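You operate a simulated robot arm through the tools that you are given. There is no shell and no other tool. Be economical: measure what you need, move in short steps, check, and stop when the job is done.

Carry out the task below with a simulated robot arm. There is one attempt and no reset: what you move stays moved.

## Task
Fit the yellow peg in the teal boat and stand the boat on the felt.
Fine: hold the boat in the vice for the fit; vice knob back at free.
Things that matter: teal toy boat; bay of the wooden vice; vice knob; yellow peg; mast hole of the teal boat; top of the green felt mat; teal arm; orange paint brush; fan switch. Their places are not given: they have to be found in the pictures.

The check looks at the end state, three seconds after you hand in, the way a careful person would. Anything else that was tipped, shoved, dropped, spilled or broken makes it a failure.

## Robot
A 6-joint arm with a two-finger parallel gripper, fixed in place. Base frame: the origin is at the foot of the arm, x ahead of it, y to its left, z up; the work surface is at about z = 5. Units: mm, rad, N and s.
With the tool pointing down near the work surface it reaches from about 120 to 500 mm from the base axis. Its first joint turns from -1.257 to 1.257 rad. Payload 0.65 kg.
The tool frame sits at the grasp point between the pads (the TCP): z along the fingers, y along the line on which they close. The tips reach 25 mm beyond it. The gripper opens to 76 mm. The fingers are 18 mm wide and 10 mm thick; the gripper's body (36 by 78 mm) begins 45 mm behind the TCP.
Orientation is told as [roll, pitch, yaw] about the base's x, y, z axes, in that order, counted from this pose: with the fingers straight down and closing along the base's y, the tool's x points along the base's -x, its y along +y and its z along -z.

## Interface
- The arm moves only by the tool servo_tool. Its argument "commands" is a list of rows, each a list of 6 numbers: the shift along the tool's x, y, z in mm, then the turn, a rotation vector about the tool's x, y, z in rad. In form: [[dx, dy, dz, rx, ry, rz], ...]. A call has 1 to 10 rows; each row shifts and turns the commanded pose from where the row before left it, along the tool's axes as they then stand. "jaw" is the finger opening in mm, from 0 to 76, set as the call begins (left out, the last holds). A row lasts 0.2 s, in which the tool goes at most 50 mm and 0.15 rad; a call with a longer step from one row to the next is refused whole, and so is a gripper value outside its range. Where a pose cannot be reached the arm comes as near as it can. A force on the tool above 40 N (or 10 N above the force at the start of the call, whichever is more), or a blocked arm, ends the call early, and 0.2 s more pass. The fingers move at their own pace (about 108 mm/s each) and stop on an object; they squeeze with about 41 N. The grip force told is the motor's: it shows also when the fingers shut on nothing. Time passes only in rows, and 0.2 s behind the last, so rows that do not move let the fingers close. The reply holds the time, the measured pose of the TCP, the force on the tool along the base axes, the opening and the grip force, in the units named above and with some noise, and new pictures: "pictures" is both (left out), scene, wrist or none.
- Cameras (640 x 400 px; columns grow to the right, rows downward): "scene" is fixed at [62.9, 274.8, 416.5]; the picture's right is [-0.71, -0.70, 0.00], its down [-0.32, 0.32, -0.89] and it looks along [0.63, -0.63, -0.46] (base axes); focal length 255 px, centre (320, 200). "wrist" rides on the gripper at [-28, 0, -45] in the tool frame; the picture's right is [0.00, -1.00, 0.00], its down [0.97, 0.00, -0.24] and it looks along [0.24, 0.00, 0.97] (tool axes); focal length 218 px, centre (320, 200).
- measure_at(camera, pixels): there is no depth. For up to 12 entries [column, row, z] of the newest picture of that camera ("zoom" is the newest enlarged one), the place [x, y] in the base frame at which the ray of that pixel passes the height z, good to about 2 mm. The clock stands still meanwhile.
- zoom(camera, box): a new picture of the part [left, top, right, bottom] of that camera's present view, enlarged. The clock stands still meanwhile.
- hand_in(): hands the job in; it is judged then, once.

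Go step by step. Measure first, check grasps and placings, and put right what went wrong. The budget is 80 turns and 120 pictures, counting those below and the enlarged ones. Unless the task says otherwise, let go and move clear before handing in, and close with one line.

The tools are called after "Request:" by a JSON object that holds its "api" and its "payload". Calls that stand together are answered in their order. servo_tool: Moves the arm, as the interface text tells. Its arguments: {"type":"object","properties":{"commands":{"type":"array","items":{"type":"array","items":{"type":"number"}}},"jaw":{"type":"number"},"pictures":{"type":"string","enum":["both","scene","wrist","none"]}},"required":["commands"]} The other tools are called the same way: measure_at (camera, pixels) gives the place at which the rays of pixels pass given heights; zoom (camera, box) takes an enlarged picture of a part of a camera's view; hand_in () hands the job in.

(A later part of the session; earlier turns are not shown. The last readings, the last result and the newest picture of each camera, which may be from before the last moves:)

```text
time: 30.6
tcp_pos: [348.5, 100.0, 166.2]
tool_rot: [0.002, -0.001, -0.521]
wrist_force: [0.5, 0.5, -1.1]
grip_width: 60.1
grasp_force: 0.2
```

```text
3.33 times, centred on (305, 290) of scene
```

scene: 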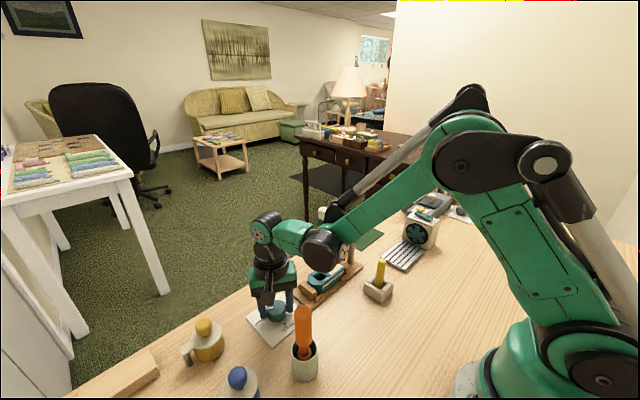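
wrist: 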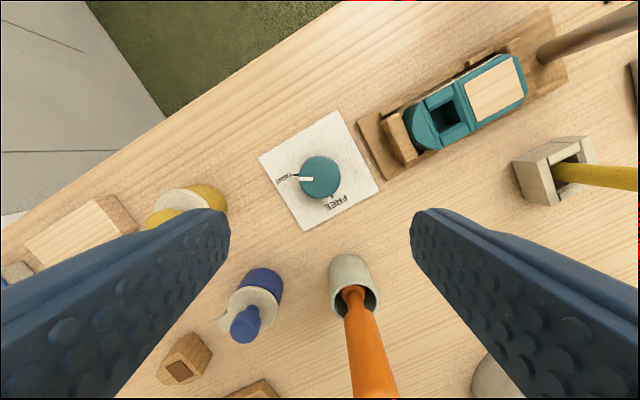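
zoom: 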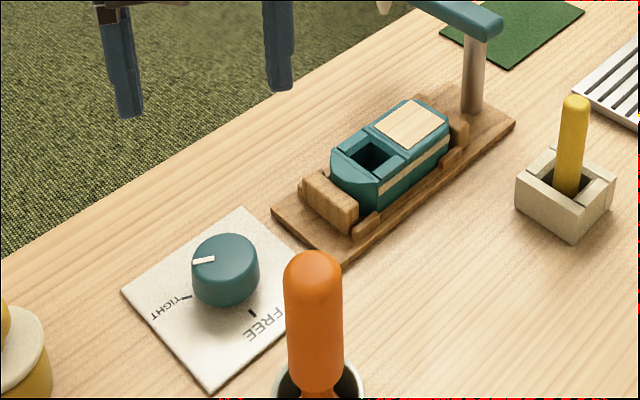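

The pointer is on TIGHT and both jaws press the boat's ends. Now rotate to yaw 0 and move so the camera looks straight down on the peg.

Request:
{"api": "servo_tool", "payload": {"commands": [[0, 0, 0, 0, 0, -0.1303], [0, 0, 0, 0, 0, -0.1303], [0, 0, 0, 0, 0, -0.1303], [0, 0, 0, 0, 0, -0.1303], [15, -40, 0, 0, 0, 0], [25, -36, 0, 0, 0, 0], [28, -36, 0, 0, 0, 0], [28, -36, 0, 0, 0, 0], [28, -35, 0, 0, 0, 0], [0, 0, 0, 0, 0, 0]], "pictures": "wrist"}}

Request:
{"api": "zoom", "payload": {"camera": "wrist", "box": [240, 90, 400, 200]}}

```text
time: 32.8
tcp_pos: [225.8, -83.5, 167.2]
tool_rot: [0.001, -0.003, 0.002]
wrist_force: [0.1, -0.2, -1.0]
grip_width: 60.1
grasp_force: 0.1
```

wrist: 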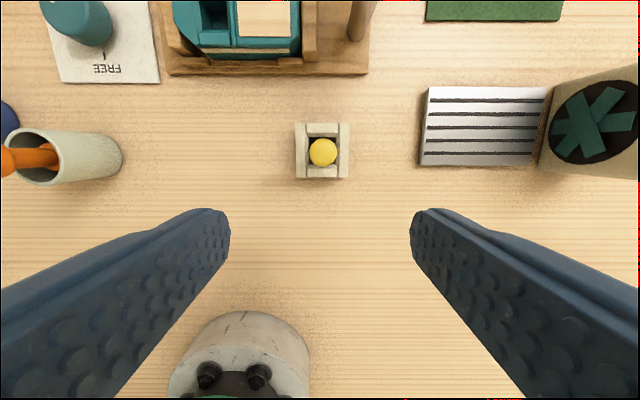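

```text
3.64 times, centred on (320, 145) of wrist
```

zoom: 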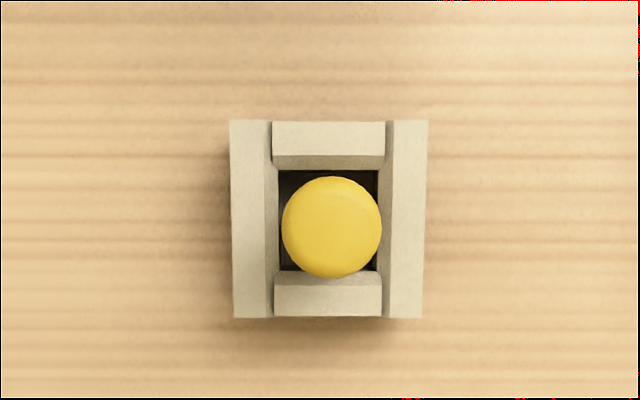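

The peg is upright and round (~16 mm), at about (250,-85). Centre over it and descend partway to check.

Request:
{"api": "servo_tool", "payload": {"commands": [[-24.3, -1.8, 0, 0, 0, 0], [0, 0, 40, 0, 0, 0], [0, 0, 0, 0, 0, 0]], "pictures": "wrist"}}

```text
time: 33.6
tcp_pos: [249.4, -83.9, 127.0]
tool_rot: [0.001, -0.004, 0.001]
wrist_force: [0.5, 0.5, 0.2]
grip_width: 60.2
grasp_force: 0.2
```

wrist: 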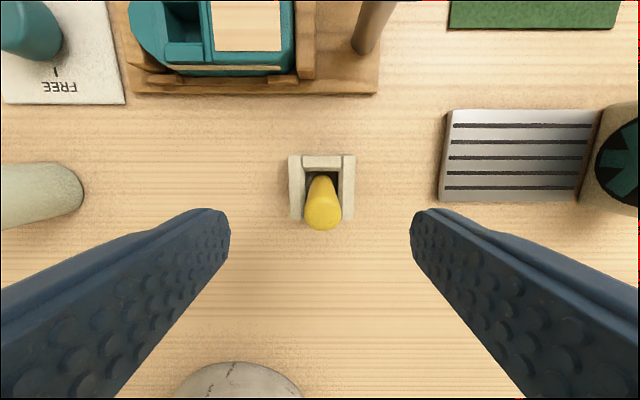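

Peg tip at (322,210) versus the expected ~(320,215): within 2 mm. Descend to TCP z≈66.

Request:
{"api": "servo_tool", "payload": {"commands": [[-1, -0.8, 20, 0, 0, 0], [0, 0, 20, 0, 0, 0], [0, 0, 12, 0, 0, 0], [0, 0, 8, 0, 0, 0], [0, 0, 0, 0, 0, 0]]}}

Request:
{"api": "zoom", "payload": {"camera": "scene", "box": [330, 220, 430, 320]}}

```text
time: 34.8
tcp_pos: [251.2, -86.0, 66.8]
tool_rot: [0.001, -0.003, 0.002]
wrist_force: [-0.1, -0.2, -0.1]
grip_width: 60.2
grasp_force: 0.0
```

scene: 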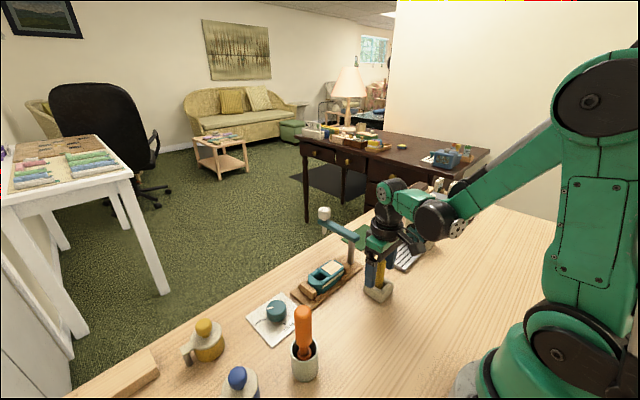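
wrist: 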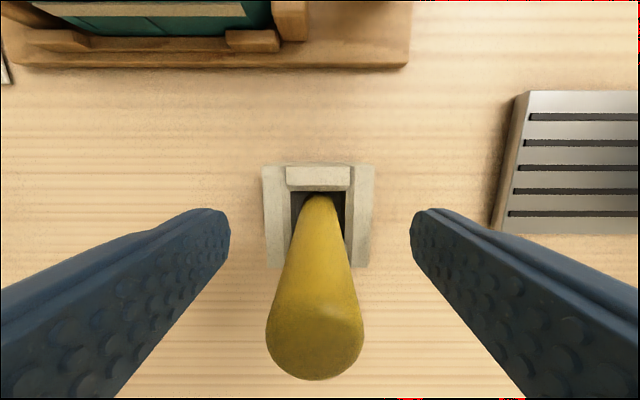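

```text
4.00 times, centred on (380, 270) of scene
```

zoom: 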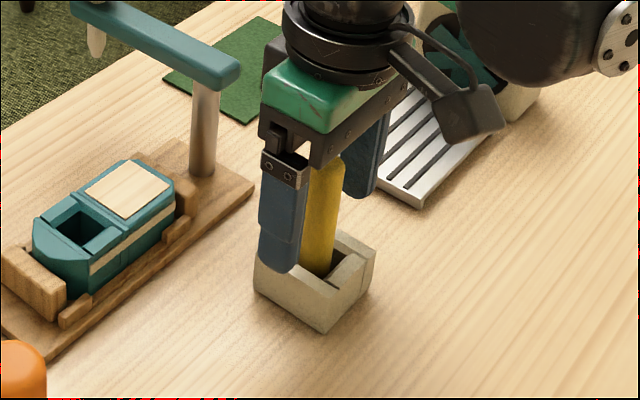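

Peg is centred between the fingers (columns 266–364 at top, TCP row fits). Close on it.

Request:
{"api": "servo_tool", "payload": {"commands": [[0, 0, 0, 0, 0, 0], [0, 0, 0, 0, 0, 0], [0, 0, 0, 0, 0, 0], [0, 0, 0, 0, 0, 0]], "jaw": 5, "pictures": "wrist"}}

```text
time: 35.8
tcp_pos: [251.7, -86.2, 66.7]
tool_rot: [0.0, -0.004, 0.002]
wrist_force: [-0.3, -0.5, 1.6]
grip_width: 14.1
grasp_force: 34.0
```

wrist: 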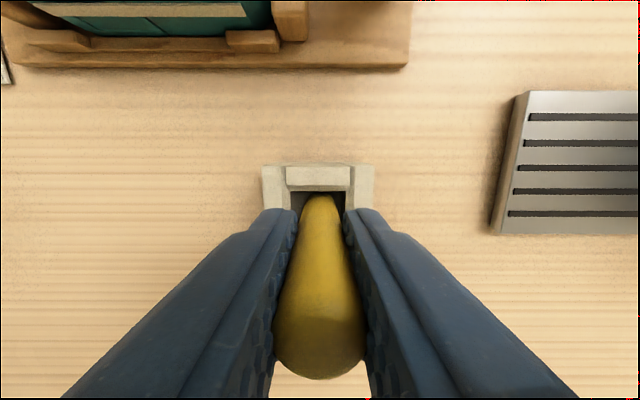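

Peg gripped at 14.1 mm. Lift, then move so the camera looks straight down on the mast hole.

Request:
{"api": "servo_tool", "payload": {"commands": [[0, 0, -20, 0, 0, 0], [0, 0, -35, 0, 0, 0], [0, 0, -40, 0, 0, 0], [-33, 41, 0, 0, 0, 0], [-32, 41, 0, 0, 0, 0], [0, 0, 0, 0, 0, 0]]}}

Request:
{"api": "zoom", "payload": {"camera": "wrist", "box": [240, 90, 400, 230]}}

Request:
{"api": "zoom", "payload": {"camera": "scene", "box": [290, 160, 400, 310]}}

```text
refused: row 4 steps farther than a row can; nothing moved
```

```text
2.86 times, centred on (320, 160) of wrist
```

zoom: 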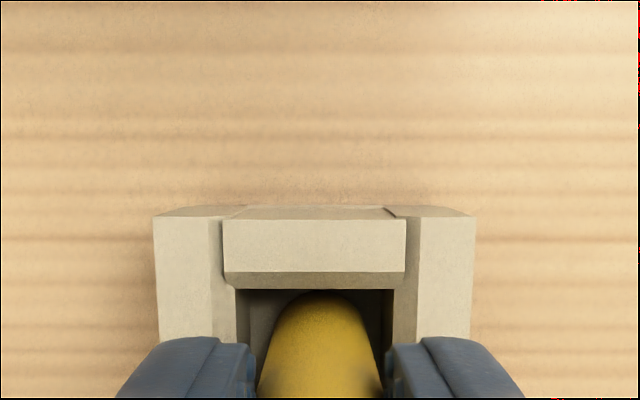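

```text
2.67 times, centred on (345, 235) of scene
```

zoom: 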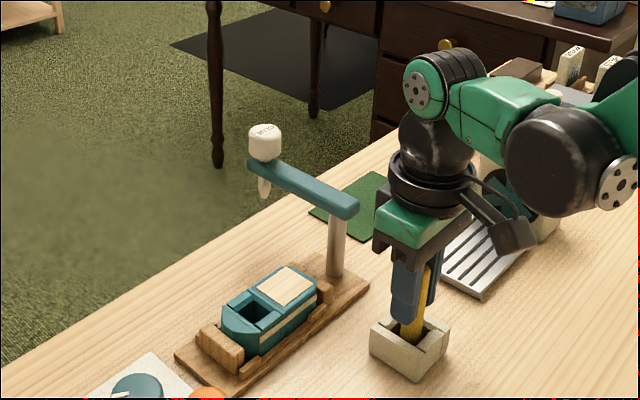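

The call was refused for one row longer than 50 mm; nothing moved. Resend with shorter rows.

Request:
{"api": "servo_tool", "payload": {"commands": [[0, 0, -20, 0, 0, 0], [0, 0, -35, 0, 0, 0], [0, 0, -40, 0, 0, 0], [-22, 28, 0, 0, 0, 0], [-22, 28, 0, 0, 0, 0], [-21, 27, 0, 0, 0, 0], [0, 0, 0, 0, 0, 0]], "pictures": "none"}}

Request:
{"api": "zoom", "payload": {"camera": "wrist", "box": [240, 90, 400, 230]}}

Request:
{"api": "zoom", "payload": {"camera": "scene", "box": [290, 180, 390, 310]}}

```text
time: 37.4
tcp_pos: [316.9, -1.0, 161.3]
tool_rot: [-0.001, -0.005, 0.001]
wrist_force: [0.3, 0.4, 0.0]
grip_width: 14.1
grasp_force: 33.7
```

```text
2.86 times, centred on (320, 160) of wrist
```

zoom: 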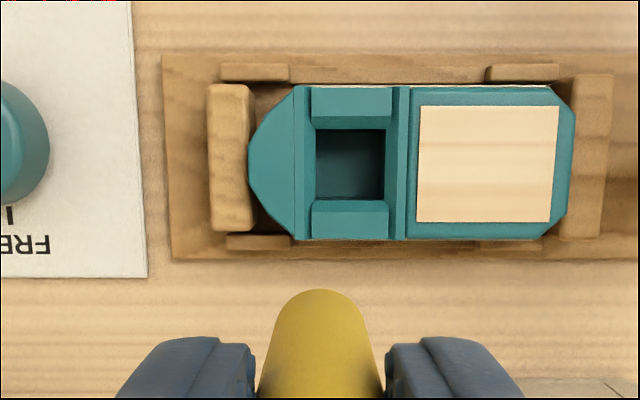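

```text
3.08 times, centred on (340, 245) of scene
```

zoom: 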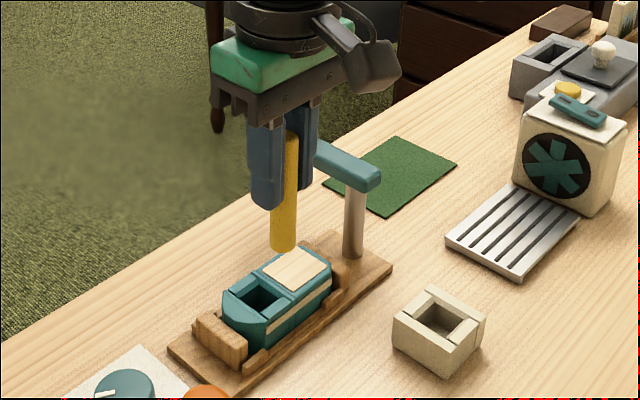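

The hole centre maps to about (343.7,-8.9), i.e. tool offset (-27,-7.9); hole ~18 mm versus peg 14 mm. Move over and lower to just above the boat.

Request:
{"api": "servo_tool", "payload": {"commands": [[-27, -7.9, 0, 0, 0, 0], [0, 0, 30, 0, 0, 0], [0, 0, 22, 0, 0, 0], [0, 0, 0, 0, 0, 0]], "pictures": "wrist"}}

Request:
{"api": "zoom", "payload": {"camera": "wrist", "box": [240, 120, 400, 260]}}

Request:
{"api": "zoom", "payload": {"camera": "scene", "box": [290, 230, 370, 310]}}

```text
time: 38.4
tcp_pos: [343.0, -8.9, 112.0]
tool_rot: [-0.001, -0.001, 0.002]
wrist_force: [-0.1, -0.3, -0.2]
grip_width: 14.2
grasp_force: 33.6
```

wrist: 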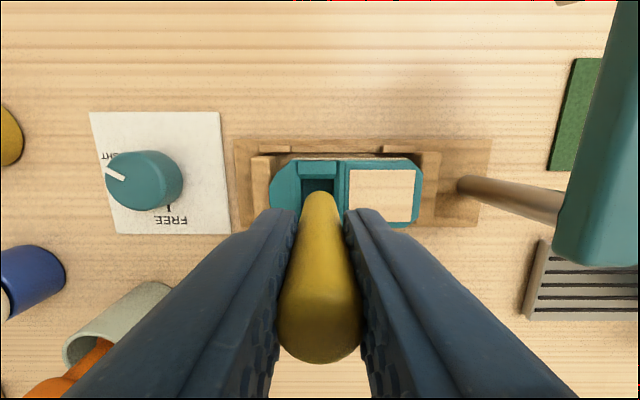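

```text
2.86 times, centred on (320, 190) of wrist
```

zoom: 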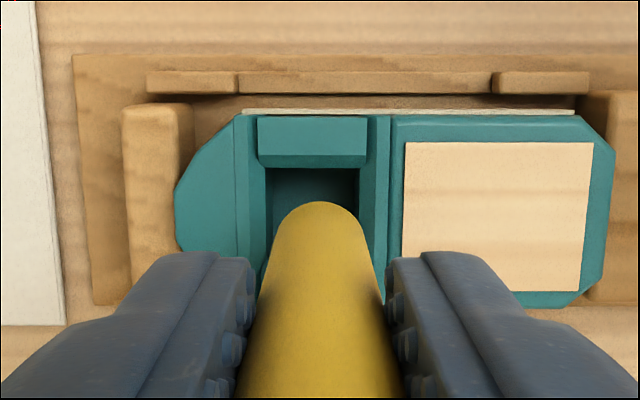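

```text
5.00 times, centred on (330, 270) of scene
```

zoom: 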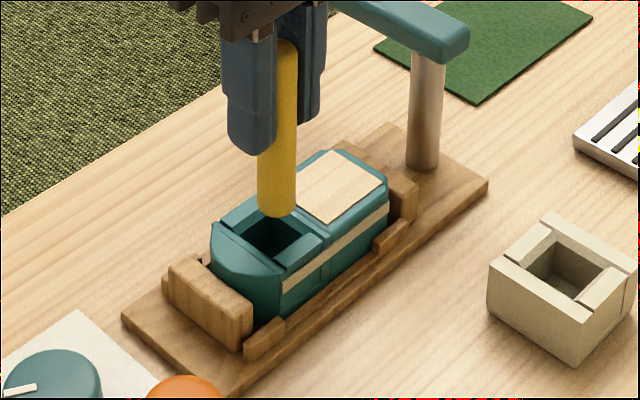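

The hole centre is ~1.4 mm to the left (column 312 vs peg 320 in the enlarged view). Adjust and lower until the peg tip enters.

Request:
{"api": "servo_tool", "payload": {"commands": [[-0.6, 1.4, 6, 0, 0, 0], [0, 0, 5, 0, 0, 0], [0, 0, 4, 0, 0, 0], [0, 0, 0, 0, 0, 0]], "pictures": "none"}}

Request:
{"api": "zoom", "payload": {"camera": "wrist", "box": [240, 120, 400, 260]}}

Request:
{"api": "zoom", "payload": {"camera": "scene", "box": [290, 230, 370, 310]}}

```text
time: 39.4
tcp_pos: [343.6, -10.7, 94.0]
tool_rot: [0.0, -0.004, 0.002]
wrist_force: [0.1, -0.9, 0.2]
grip_width: 12.5
grasp_force: 31.9
```

```text
2.86 times, centred on (320, 190) of wrist
```

zoom: 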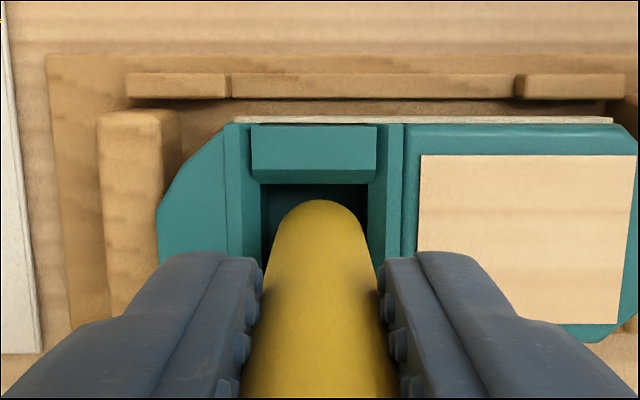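

```text
5.00 times, centred on (330, 270) of scene
```

zoom: 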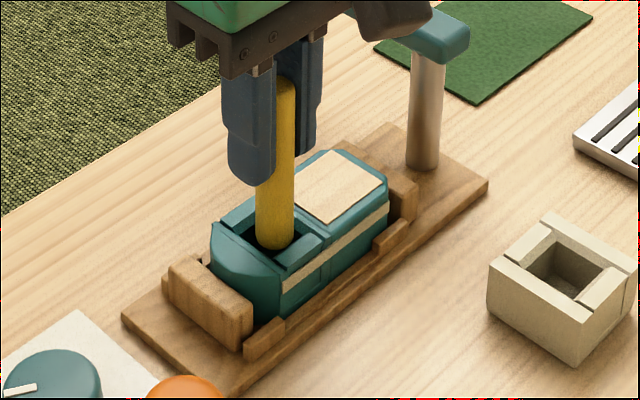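

The peg tip is at the hole, but the grip width dropped from 14.1 to 12.5; I'll check the peg in the full wrist view before lowering.

Request:
{"api": "servo_tool", "payload": {"commands": [[0, 0, 0, 0, 0, 0]], "pictures": "wrist"}}

```text
time: 39.8
tcp_pos: [344.9, -9.3, 94.6]
tool_rot: [0.0, -0.003, 0.001]
wrist_force: [-0.3, -0.2, -0.1]
grip_width: 12.8
grasp_force: 33.1
```

wrist: 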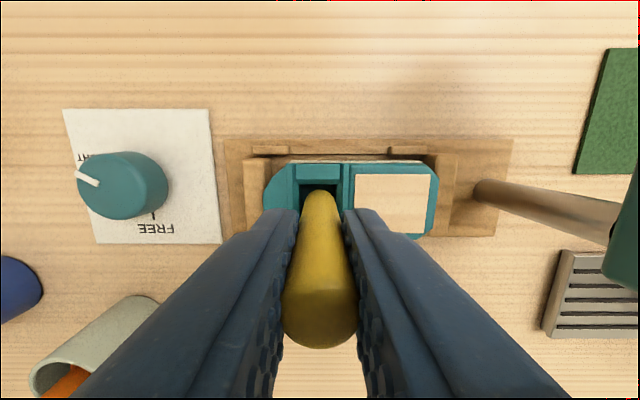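

The peg is slowly slipping down in the pads (its top shrinks from 84 to 75 px wide), but it stays upright and its tip is already inside the hole. Lower promptly in small steps.

Request:
{"api": "servo_tool", "payload": {"commands": [[0, 0.5, 3, 0, 0, 0], [0, 0, 3, 0, 0, 0], [0, 0, 3, 0, 0, 0], [0, 0, 0, 0, 0, 0]], "pictures": "wrist"}}

Request:
{"api": "zoom", "payload": {"camera": "scene", "box": [290, 230, 370, 310]}}

```text
time: 40.8
tcp_pos: [344.2, -8.6, 85.8]
tool_rot: [0.001, -0.003, 0.001]
wrist_force: [-0.7, -0.8, -0.1]
grip_width: 13.0
grasp_force: 33.0
```

wrist: 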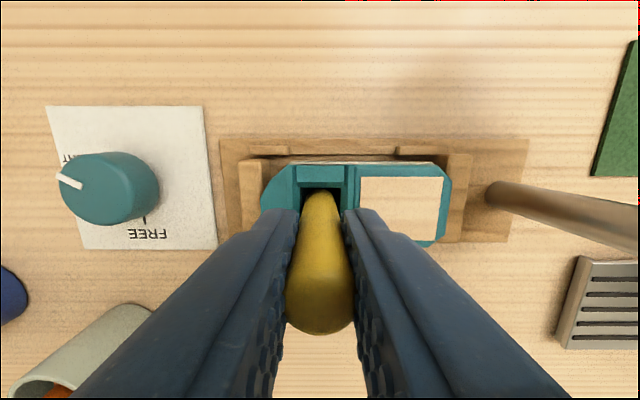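

```text
5.00 times, centred on (330, 270) of scene
```

zoom: 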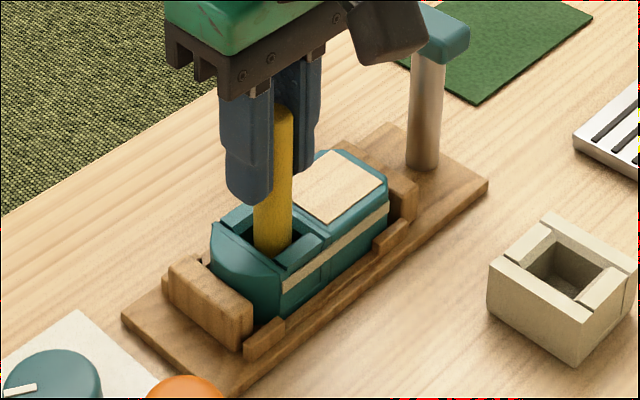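

The peg is in the hole. Continue until contact.

Request:
{"api": "servo_tool", "payload": {"commands": [[0, 0, 2.5, 0, 0, 0], [0, 0, 2.5, 0, 0, 0], [0, 0, 0, 0, 0, 0]], "pictures": "none"}}

Request:
{"api": "servo_tool", "payload": {"commands": [[0, 0, 2, 0, 0, 0], [0, 0, 2, 0, 0, 0], [0, 0, 0, 0, 0, 0]], "pictures": "wrist"}}

Request:
{"api": "zoom", "payload": {"camera": "scene", "box": [290, 230, 370, 310]}}

```text
time: 41.6
tcp_pos: [343.4, -7.9, 82.5]
tool_rot: [-0.001, -0.004, 0.001]
wrist_force: [0.5, -1.8, 10.3]
grip_width: 13.2
grasp_force: 33.1
```

```text
time: 42.4
tcp_pos: [344.7, -9.2, 77.9]
tool_rot: [0.001, -0.004, 0.004]
wrist_force: [0.3, 1.9, 16.3]
grip_width: 12.8
grasp_force: 32.1
```

wrist: 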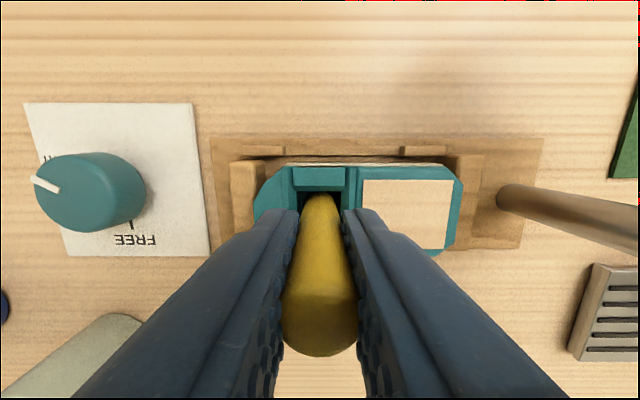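

```text
5.00 times, centred on (330, 270) of scene
```

zoom: 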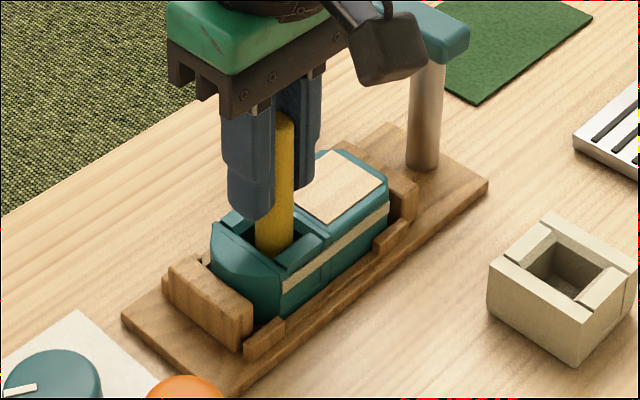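

Contact: 16 N upward and the peg now slides up in the pads, so it has bottomed out about 25 mm into the hole. Release gently and look.

Request:
{"api": "servo_tool", "payload": {"commands": [[0, 0, -0.5, 0, 0, 0], [0, 0, 0, 0, 0, 0], [0, 0, 0, 0, 0, 0]], "jaw": 26, "pictures": "wrist"}}

Request:
{"api": "zoom", "payload": {"camera": "scene", "box": [290, 230, 370, 310]}}

Request:
{"api": "zoom", "payload": {"camera": "wrist", "box": [250, 140, 390, 360]}}

```text
time: 43.2
tcp_pos: [345.0, -9.3, 78.4]
tool_rot: [0.001, -0.004, 0.0]
wrist_force: [-0.7, 0.6, -1.3]
grip_width: 26.1
grasp_force: 0.1
```

wrist: 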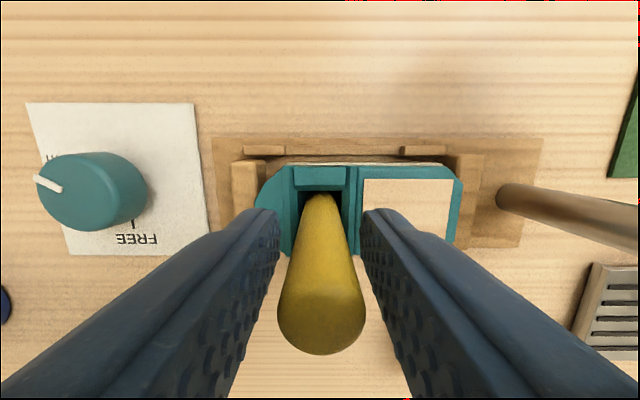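

```text
5.00 times, centred on (330, 270) of scene
```

zoom: 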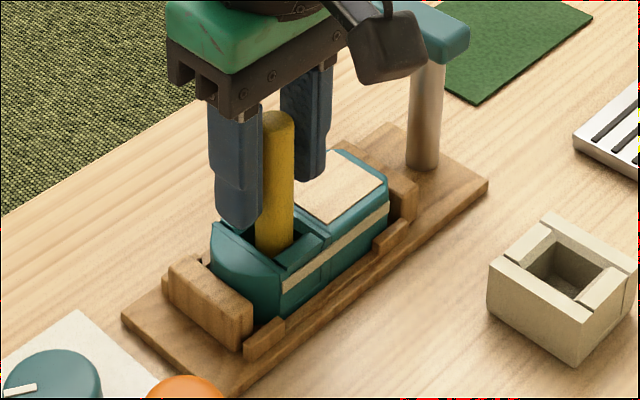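

```text
1.82 times, centred on (320, 250) of wrist
```

zoom: 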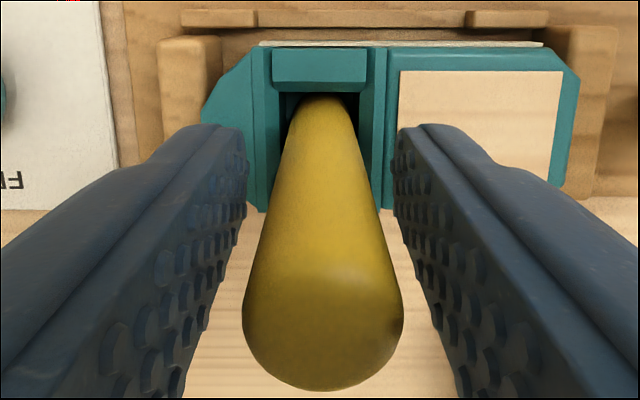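

The peg stands upright in the hole on its own. Open a bit more, rise straight up, and view from above.

Request:
{"api": "servo_tool", "payload": {"commands": [[0, 0, 0, 0, 0, 0], [0, 0, -30, 0, 0, 0], [0, 0, -40, 0, 0, 0], [28, 0, -15, 0, 0, 0], [0, 0, 0, 0, 0, 0]], "jaw": 50, "pictures": "none"}}

Request:
{"api": "zoom", "payload": {"camera": "wrist", "box": [240, 90, 400, 210]}}

Request:
{"api": "zoom", "payload": {"camera": "scene", "box": [290, 230, 370, 310]}}

```text
time: 44.4
tcp_pos: [314.7, -6.4, 161.7]
tool_rot: [-0.001, -0.004, 0.001]
wrist_force: [0.2, -0.3, -0.6]
grip_width: 49.8
grasp_force: 0.0
```

```text
3.33 times, centred on (320, 150) of wrist
```

zoom: 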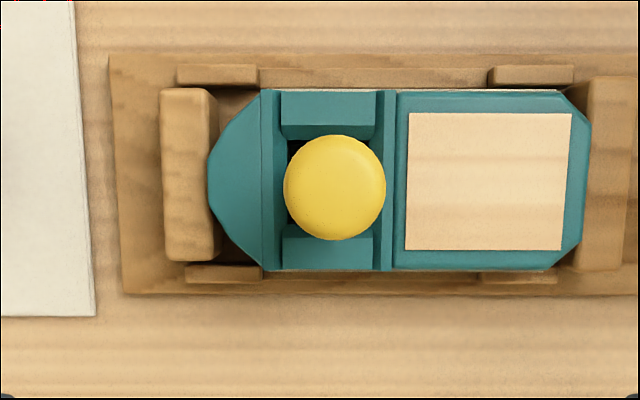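

```text
5.00 times, centred on (330, 270) of scene
```

zoom: 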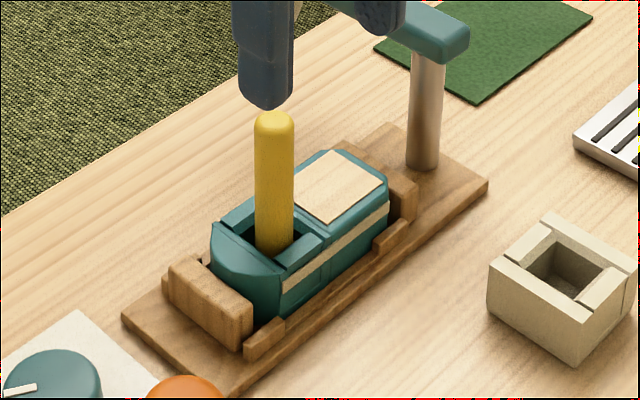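

The peg is upright and centred in the hole. To make sure it is fully seated, I'll close the fingers and press lightly on its top.

Request:
{"api": "servo_tool", "payload": {"commands": [[-28, -1, 0, 0, 0, 0], [0, 0, 0, 0, 0, 0], [0, 0, 20, 0, 0, 0], [0, 0, 14, 0, 0, 0], [0, 0, 0, 0, 0, 0]], "jaw": 0, "pictures": "wrist"}}

Request:
{"api": "zoom", "payload": {"camera": "scene", "box": [290, 210, 380, 310]}}

```text
time: 45.6
tcp_pos: [342.9, -9.9, 127.6]
tool_rot: [-0.001, -0.004, 0.002]
wrist_force: [-0.2, -0.6, -0.5]
grip_width: 0.0
grasp_force: 23.6
```

wrist: 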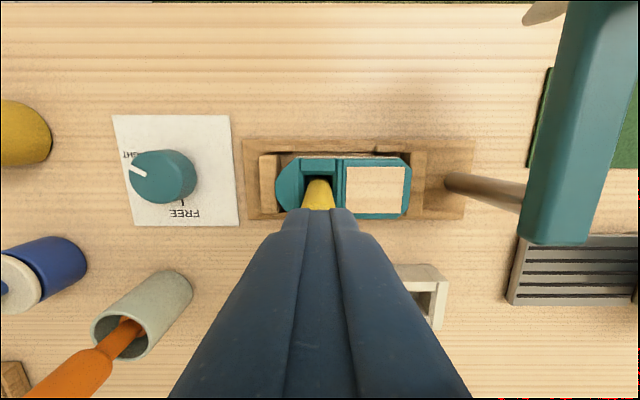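

```text
4.00 times, centred on (335, 260) of scene
```

zoom: 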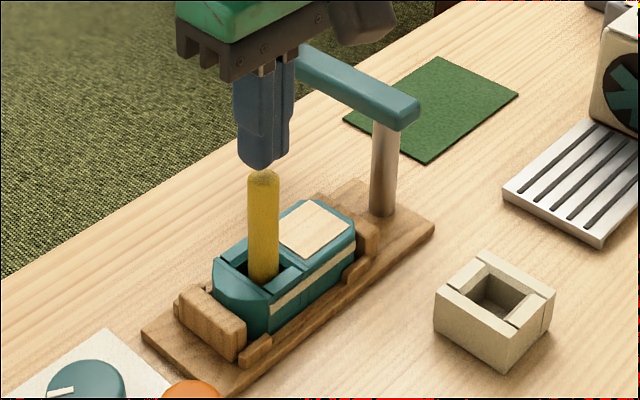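

Tips are just above the peg top. Press down in 2 mm steps, watching the force.

Request:
{"api": "servo_tool", "payload": {"commands": [[0, 0, 2, 0, 0, 0], [0, 0, 2, 0, 0, 0]], "pictures": "none"}}

Request:
{"api": "servo_tool", "payload": {"commands": [[0, 0, 2, 0, 0, 0], [0, 0, 1, 0, 0, 0]], "pictures": "none"}}

Request:
{"api": "servo_tool", "payload": {"commands": [[0, 0, 1, 0, 0, 0], [0, 0, 1, 0, 0, 0]], "pictures": "none"}}

```text
time: 46.2
tcp_pos: [342.7, -10.3, 123.9]
tool_rot: [0.0, -0.004, 0.002]
wrist_force: [0.4, -0.2, -0.1]
grip_width: 0.0
grasp_force: 23.8
```

```text
time: 46.8
tcp_pos: [343.7, -9.4, 121.1]
tool_rot: [0.0, -0.004, 0.002]
wrist_force: [-0.1, 0.5, -0.4]
grip_width: 0.0
grasp_force: 23.7
```

```text
time: 47.4
tcp_pos: [343.4, -9.4, 119.0]
tool_rot: [0.0, -0.005, 0.002]
wrist_force: [-0.7, 0.2, -0.3]
grip_width: 0.1
grasp_force: 23.6
```

Request:
{"api": "servo_tool", "payload": {"commands": [[0, 0, 1, 0, 0, 0], [0, 0, 1, 0, 0, 0]], "pictures": "none"}}

Request:
{"api": "servo_tool", "payload": {"commands": [[0, 0, 1, 0, 0, 0], [0, 0, 1, 0, 0, 0]], "pictures": "none"}}

Request:
{"api": "zoom", "payload": {"camera": "scene", "box": [290, 210, 380, 310]}}

```text
time: 48.0
tcp_pos: [343.6, -9.3, 117.2]
tool_rot: [-0.001, -0.004, 0.001]
wrist_force: [-1.4, 0.3, 3.4]
grip_width: 0.2
grasp_force: 23.7
```

```text
time: 48.6
tcp_pos: [344.1, -10.3, 117.4]
tool_rot: [0.0, -0.004, 0.001]
wrist_force: [-0.6, -0.7, 22.9]
grip_width: 0.2
grasp_force: 23.6
stopped in row 2: the force on the tool passed its limit (the readings are from after the stop); the commanded pose is now the measured one
```

```text
4.00 times, centred on (335, 260) of scene
```

zoom: 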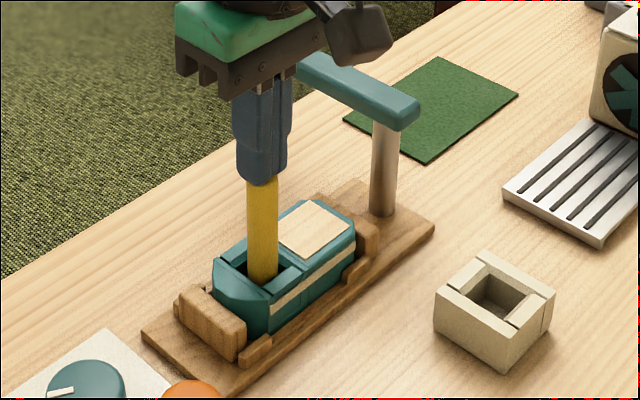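

Firm contact at z≈117 (peg top ≈92) with no further movement: the peg is seated. Rise and go back above the knob, yaw -0.52.

Request:
{"api": "servo_tool", "payload": {"commands": [[0, 0, -20, 0, 0, 0], [0, 0, -30, 0, 0, 0], [-2, 37, 0, 0, 0, 0], [-2, 37, 0, 0, 0, 0], [-2, 36, 0, 0, 0, 0], [0, 0, 0, 0, 0, 0.1303], [0, 0, 0, 0, 0, 0.1303], [0, 0, 0, 0, 0, 0.1303], [0, 0, 0, 0, 0, 0.1303], [0, 0, 0, 0, 0, 0]], "jaw": 60, "pictures": "wrist"}}

```text
time: 50.8
tcp_pos: [351.2, 100.0, 164.9]
tool_rot: [0.002, -0.003, -0.521]
wrist_force: [0.5, -0.7, -0.2]
grip_width: 60.2
grasp_force: 0.0
```

wrist: 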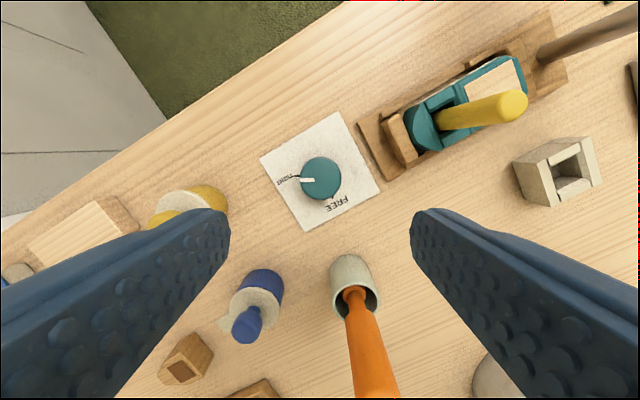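

View matches the earlier release pose. Descend onto the knob and grip.

Request:
{"api": "servo_tool", "payload": {"commands": [[0, 0, 45, 0, 0, 0], [0, 0, 45, 0, 0, 0], [0, 0, 25, 0, 0, 0], [0, 0, 13, 0, 0, 0], [0, 0, 0, 0, 0, 0]], "pictures": "wrist"}}

```text
time: 52.0
tcp_pos: [350.7, 101.5, 38.9]
tool_rot: [0.001, -0.003, -0.521]
wrist_force: [0.2, 0.5, -0.7]
grip_width: 59.9
grasp_force: 0.1
```

wrist: 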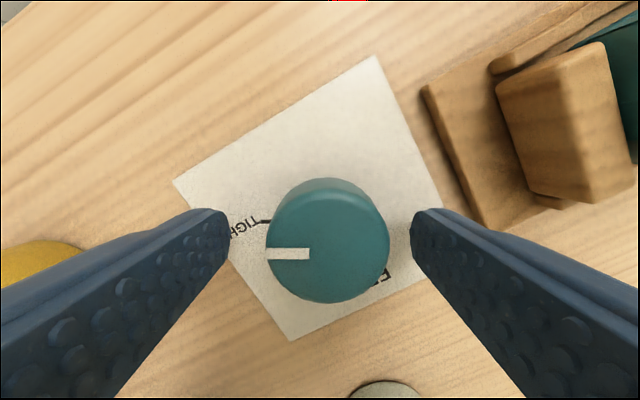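

Knob centre column is 328, so shift -2.1 mm in tool y, then grip.

Request:
{"api": "servo_tool", "payload": {"commands": [[0, -2.1, 1, 0, 0, 0], [0, 0, 0, 0, 0, 0]], "pictures": "none"}}

Request:
{"api": "servo_tool", "payload": {"commands": [[0, 0, 0, 0, 0, 0], [0, 0, 0, 0, 0, 0], [0, 0, 0, 0, 0, 0]], "jaw": 20, "pictures": "none"}}

Request:
{"api": "servo_tool", "payload": {"commands": [[0, 0, 0, 0, 0, -0.14], [0, 0, 0, 0, 0, -0.14], [0, 0, 0, 0, 0, -0.14], [0, 0, 0, 0, 0, -0.14], [0, 0, 0, 0, 0, -0.14], [0, 0, 0, 0, 0, -0.14], [0, 0, 0, 0, 0, -0.14], [0, 0, 0, 0, 0, 0]], "pictures": "wrist"}}

```text
time: 52.6
tcp_pos: [350.1, 100.3, 38.7]
tool_rot: [0.003, -0.001, -0.521]
wrist_force: [-0.1, 0.1, 0.3]
grip_width: 60.0
grasp_force: 0.0
```

```text
time: 53.4
tcp_pos: [350.4, 99.0, 38.5]
tool_rot: [0.002, -0.001, -0.521]
wrist_force: [3.0, 2.4, -2.0]
grip_width: 37.0
grasp_force: 44.7
```

```text
time: 54.4
tcp_pos: [350.8, 99.5, 38.9]
tool_rot: [0.003, -0.006, 0.008]
wrist_force: [-1.5, 1.5, 6.8]
grip_width: 36.8
grasp_force: 44.8
stopped in row 4: the force on the tool passed its limit (the readings are from after the stop); the commanded pose is now the measured one
```

wrist: 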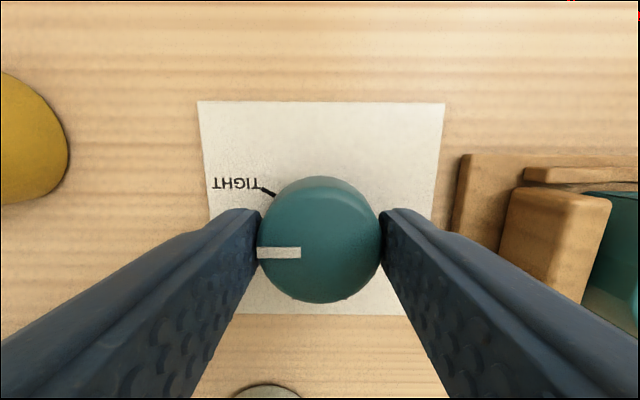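

It turned 0.53 rad then stopped on side force; the commanded pose is relieved. Continue slower.

Request:
{"api": "servo_tool", "payload": {"commands": [[0, 0, 0, 0, 0, -0.1], [0, 0, 0, 0, 0, -0.1], [0, 0, 0, 0, 0, -0.1], [0, 0, 0, 0, 0, -0.1], [0, 0, 0, 0, 0, -0.1], [0, 0, 0, 0, 0, 0]], "pictures": "none"}}

```text
time: 55.8
tcp_pos: [350.1, 100.3, 39.2]
tool_rot: [-0.003, -0.008, 0.51]
wrist_force: [0.0, 4.6, 22.4]
grip_width: 36.9
grasp_force: 45.0
```

Fine; a 22 N vertical load builds up, so ease up 0.6 mm and continue.

Request:
{"api": "servo_tool", "payload": {"commands": [[0, 0, -0.6, 0, 0, -0.1], [0, 0, 0, 0, 0, -0.1], [0, 0, 0, 0, 0, -0.1], [0, 0, 0, 0, 0, -0.1], [0, 0, 0, 0, 0, -0.1], [0, 0, 0, 0, 0, 0]], "pictures": "none"}}

```text
time: 57.2
tcp_pos: [349.1, 100.8, 38.4]
tool_rot: [-0.004, -0.008, 1.01]
wrist_force: [3.0, 14.2, -16.3]
grip_width: 37.2
grasp_force: 45.5
```

Remaining 0.56 rad to FREE; relieve small loads and finish.

Request:
{"api": "servo_tool", "payload": {"commands": [[-0.4, 0.27, 0.4, 0, 0, -0.094], [0, 0, 0, 0, 0, -0.094], [0, 0, 0, 0, 0, -0.094], [0, 0, 0, 0, 0, -0.094], [0, 0, 0, 0, 0, -0.094], [0, 0, 0, 0, 0, -0.094], [0, 0, 0, 0, 0, 0]], "pictures": "wrist"}}

```text
time: 58.8
tcp_pos: [348.9, 99.6, 37.2]
tool_rot: [-0.004, -0.004, 1.575]
wrist_force: [-8.2, 15.6, 13.2]
grip_width: 36.8
grasp_force: 44.7
```

wrist: 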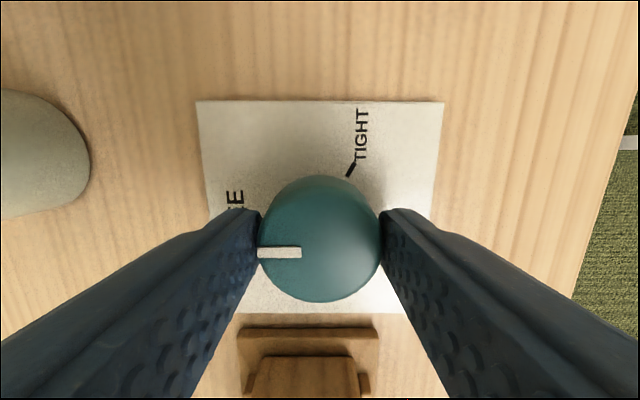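

The view matches the original FREE grip. Release, rise, and step back so the camera looks straight down at the knob.

Request:
{"api": "servo_tool", "payload": {"commands": [[0, 0, 0, 0, 0, 0], [0, 0, 0, 0, 0, 0]], "jaw": 60, "pictures": "none"}}

Request:
{"api": "servo_tool", "payload": {"commands": [[0, 0, -20, 0, 0, 0], [0, 0, -45, 0, 0, 0], [0, 0, -45, 0, 0, 0], [28, 0, -28, 0, 0, 0], [0, 0, 0, 0, 0, 0]], "pictures": "none"}}

Request:
{"api": "zoom", "payload": {"camera": "wrist", "box": [240, 90, 400, 340]}}

Request:
{"api": "zoom", "payload": {"camera": "scene", "box": [240, 220, 370, 350]}}

```text
time: 59.4
tcp_pos: [350.3, 99.0, 38.8]
tool_rot: [-0.007, -0.002, 1.572]
wrist_force: [0.5, 0.7, -0.6]
grip_width: 60.1
grasp_force: 0.0
```

```text
time: 60.6
tcp_pos: [350.3, 72.8, 177.8]
tool_rot: [-0.008, -0.003, 1.573]
wrist_force: [0.2, 0.7, 0.8]
grip_width: 60.1
grasp_force: 0.1
```

```text
1.60 times, centred on (320, 215) of wrist
```

zoom: 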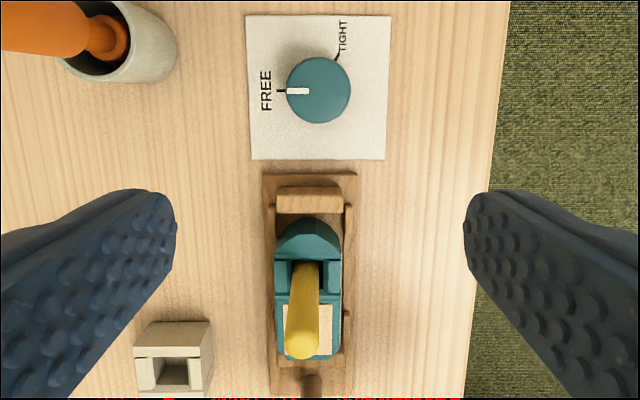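

```text
3.08 times, centred on (305, 285) of scene
```

zoom: 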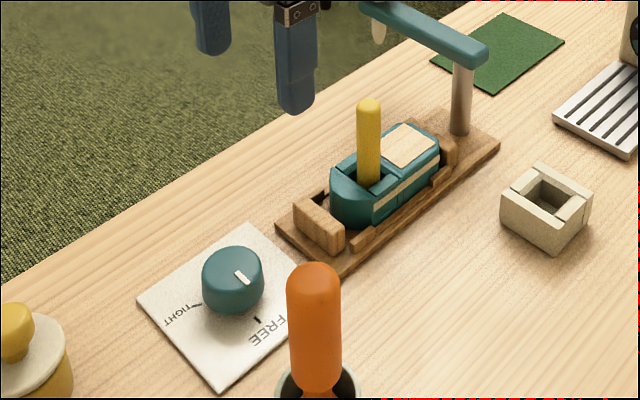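

Knob points at FREE and the jaw has opened. To regrasp without the camera/body hitting the peg (top z≈92), I'll turn the gripper to yaw -π/2 so the camera is on the stern side, and grip aft.

Request:
{"api": "servo_tool", "payload": {"commands": [[0, 0, 0, 0, 0, 0.149], [0, 0, 0, 0, 0, 0.149], [0, 0, 0, 0, 0, 0.149], [0, 0, 0, 0, 0, 0.149], [0, 0, 0, 0, 0, 0.149], [0, 0, 0, 0, 0, 0.149], [0, 0, 0, 0, 0, 0.149], [0, 0, 0, 0, 0, 0.149], [0, 0, 0, 0, 0, 0.149], [0, 0, 0, 0, 0, 0.149]], "pictures": "none"}}

Request:
{"api": "servo_tool", "payload": {"commands": [[0, 0, 0, 0, 0, 0.149], [0, 0, 0, 0, 0, 0.149], [0, 0, 0, 0, 0, 0.149], [0, 0, 0, 0, 0, 0.149], [0, 0, 0, 0, 0, 0.149], [0, 0, 0, 0, 0, 0.149], [0, 0, 0, 0, 0, 0.149], [0, 0, 0, 0, 0, 0.149], [0, 0, 0, 0, 0, 0.149], [0, 0, 0, 0, 0, 0.149]], "pictures": "none"}}

Request:
{"api": "servo_tool", "payload": {"commands": [[0, 0, 0, 0, 0, 0.082], [0, 0, 0, 0, 0, 0.082], [0, 0, 0, 0, 0, 0]], "pictures": "wrist"}}

```text
time: 62.8
tcp_pos: [348.5, 72.2, 175.7]
tool_rot: [0.001, -0.006, 0.079]
wrist_force: [-0.1, 0.4, -0.2]
grip_width: 59.9
grasp_force: 0.1
```

```text
time: 65.0
tcp_pos: [349.2, 72.2, 175.4]
tool_rot: [0.008, 0.002, -1.412]
wrist_force: [0.5, -0.3, -0.2]
grip_width: 60.1
grasp_force: 0.0
```

```text
time: 65.8
tcp_pos: [349.1, 71.4, 176.2]
tool_rot: [0.004, 0.003, -1.573]
wrist_force: [-0.2, 0.4, 0.4]
grip_width: 60.2
grasp_force: 0.1
```

wrist: 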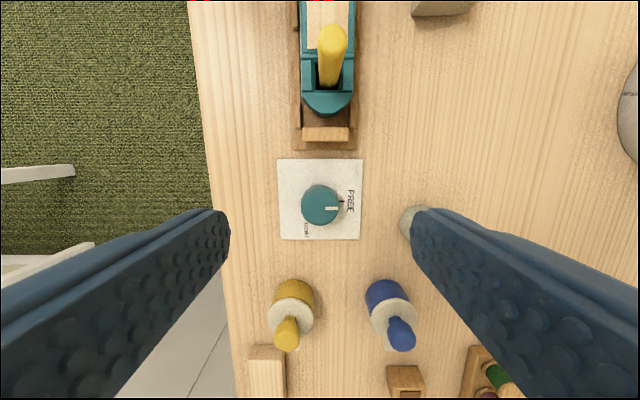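

Yaw is right. Move above the boat's aft deck at (343.5,-38).

Request:
{"api": "servo_tool", "payload": {"commands": [[-37, -2, 0, 0, 0, 0], [-36, -2, 0, 0, 0, 0], [-36.4, -1.6, 0, 0, 0, 0], [0, 0, 25, 0, 0, 0], [0, 0, 0, 0, 0, 0]]}}

Request:
{"api": "zoom", "payload": {"camera": "wrist", "box": [240, 90, 400, 260]}}

```text
time: 67.0
tcp_pos: [342.1, -38.7, 151.6]
tool_rot: [0.007, 0.004, -1.572]
wrist_force: [0.7, -0.4, 0.5]
grip_width: 59.9
grasp_force: 0.0
```

scene: 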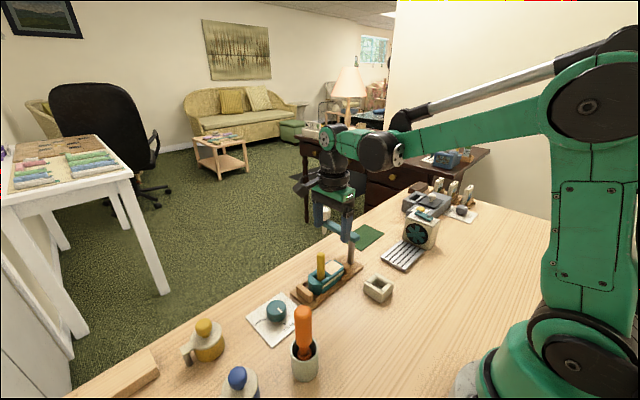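
wrist: 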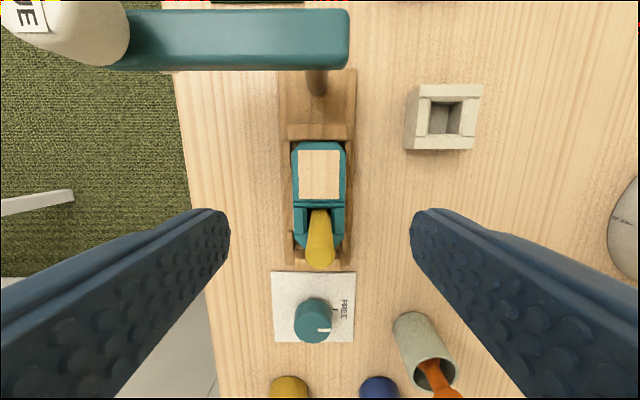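

```text
2.35 times, centred on (320, 175) of wrist
```

zoom: 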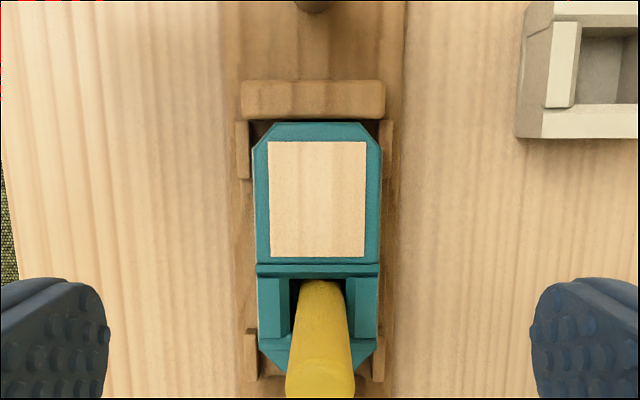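

The boat is 1.2 mm off laterally (column 318), nubs start at y≈-51 behind the finger zone, and the glue arm's near edge is at y≈-97, clear of the camera. Descend in steps to z≈60.

Request:
{"api": "servo_tool", "payload": {"commands": [[0.5, 1.2, 40, 0, 0, 0], [0, 0, 30, 0, 0, 0], [0, 0, 20, 0, 0, 0], [0, 0, 0, 0, 0, 0]]}}

Request:
{"api": "zoom", "payload": {"camera": "scene", "box": [290, 200, 390, 310]}}

```text
time: 68.0
tcp_pos: [344.1, -36.7, 64.4]
tool_rot: [0.007, 0.003, -1.572]
wrist_force: [0.2, 0.0, 0.3]
grip_width: 60.0
grasp_force: 0.0
```

scene: 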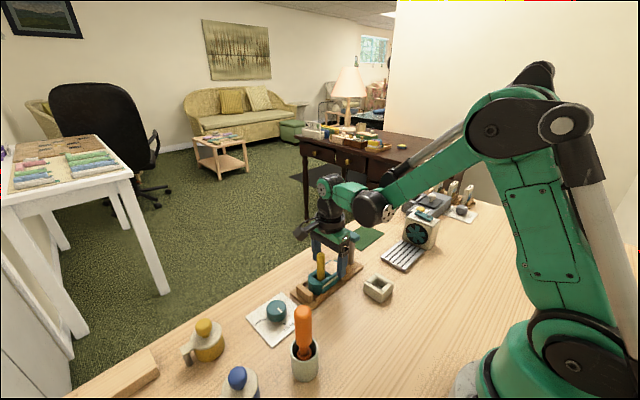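
wrist: 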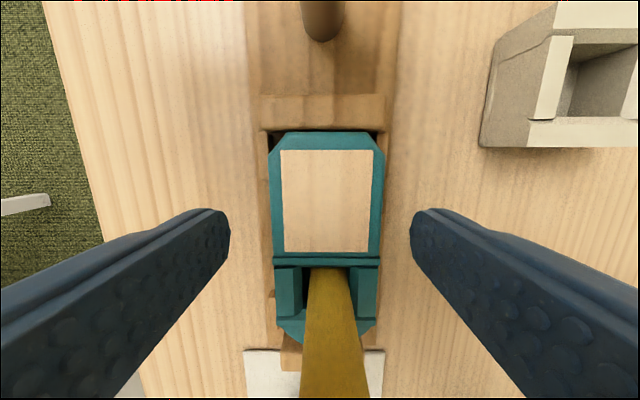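

```text
3.64 times, centred on (340, 255) of scene
```

zoom: 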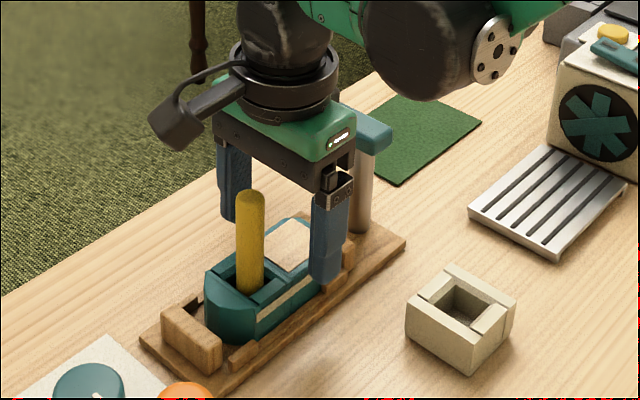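

Fingers straddle the aft deck; the peg is just in front of the gripper body with the body's underside still above the peg top. Shift 1 mm aft and descend to z≈50.

Request:
{"api": "servo_tool", "payload": {"commands": [[-1.2, 0, 7, 0, 0, 0], [0, 0, 4, 0, 0, 0], [0, 0, 3, 0, 0, 0], [0, 0, 0, 0, 0, 0]], "pictures": "wrist"}}

Request:
{"api": "zoom", "payload": {"camera": "scene", "box": [300, 220, 380, 310]}}

```text
time: 69.0
tcp_pos: [345.0, -37.7, 47.7]
tool_rot: [0.005, 0.005, -1.571]
wrist_force: [0.2, 0.5, -0.6]
grip_width: 60.2
grasp_force: 0.0
```

wrist: 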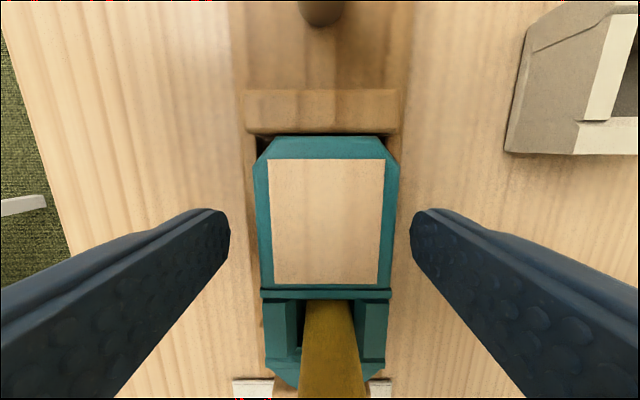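

```text
4.44 times, centred on (340, 265) of scene
```

zoom: 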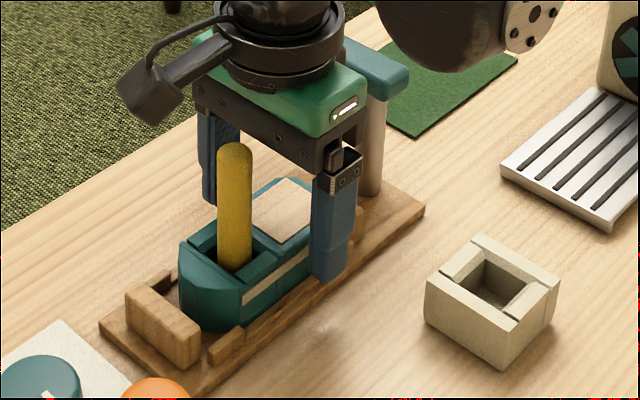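

Peg and body don't touch. Boat columns 258–394 are centred at 326, so shift 1.5 mm and close.

Request:
{"api": "servo_tool", "payload": {"commands": [[0, -1.5, 0, 0, 0, 0], [0, 0, 0, 0, 0, 0]], "pictures": "none"}}

Request:
{"api": "servo_tool", "payload": {"commands": [[0, 0, 0, 0, 0, 0], [0, 0, 0, 0, 0, 0], [0, 0, 0, 0, 0, 0]], "jaw": 20, "pictures": "wrist"}}

```text
time: 69.6
tcp_pos: [344.1, -37.0, 47.5]
tool_rot: [0.007, 0.004, -1.573]
wrist_force: [-0.2, -0.3, -0.9]
grip_width: 60.3
grasp_force: 0.0
```

```text
time: 70.4
tcp_pos: [343.5, -38.4, 46.1]
tool_rot: [0.007, 0.003, -1.572]
wrist_force: [-0.4, 0.4, -0.3]
grip_width: 38.9
grasp_force: 40.6
```

wrist: 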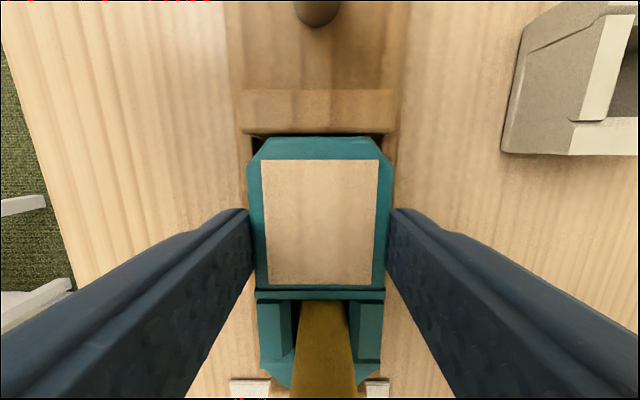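

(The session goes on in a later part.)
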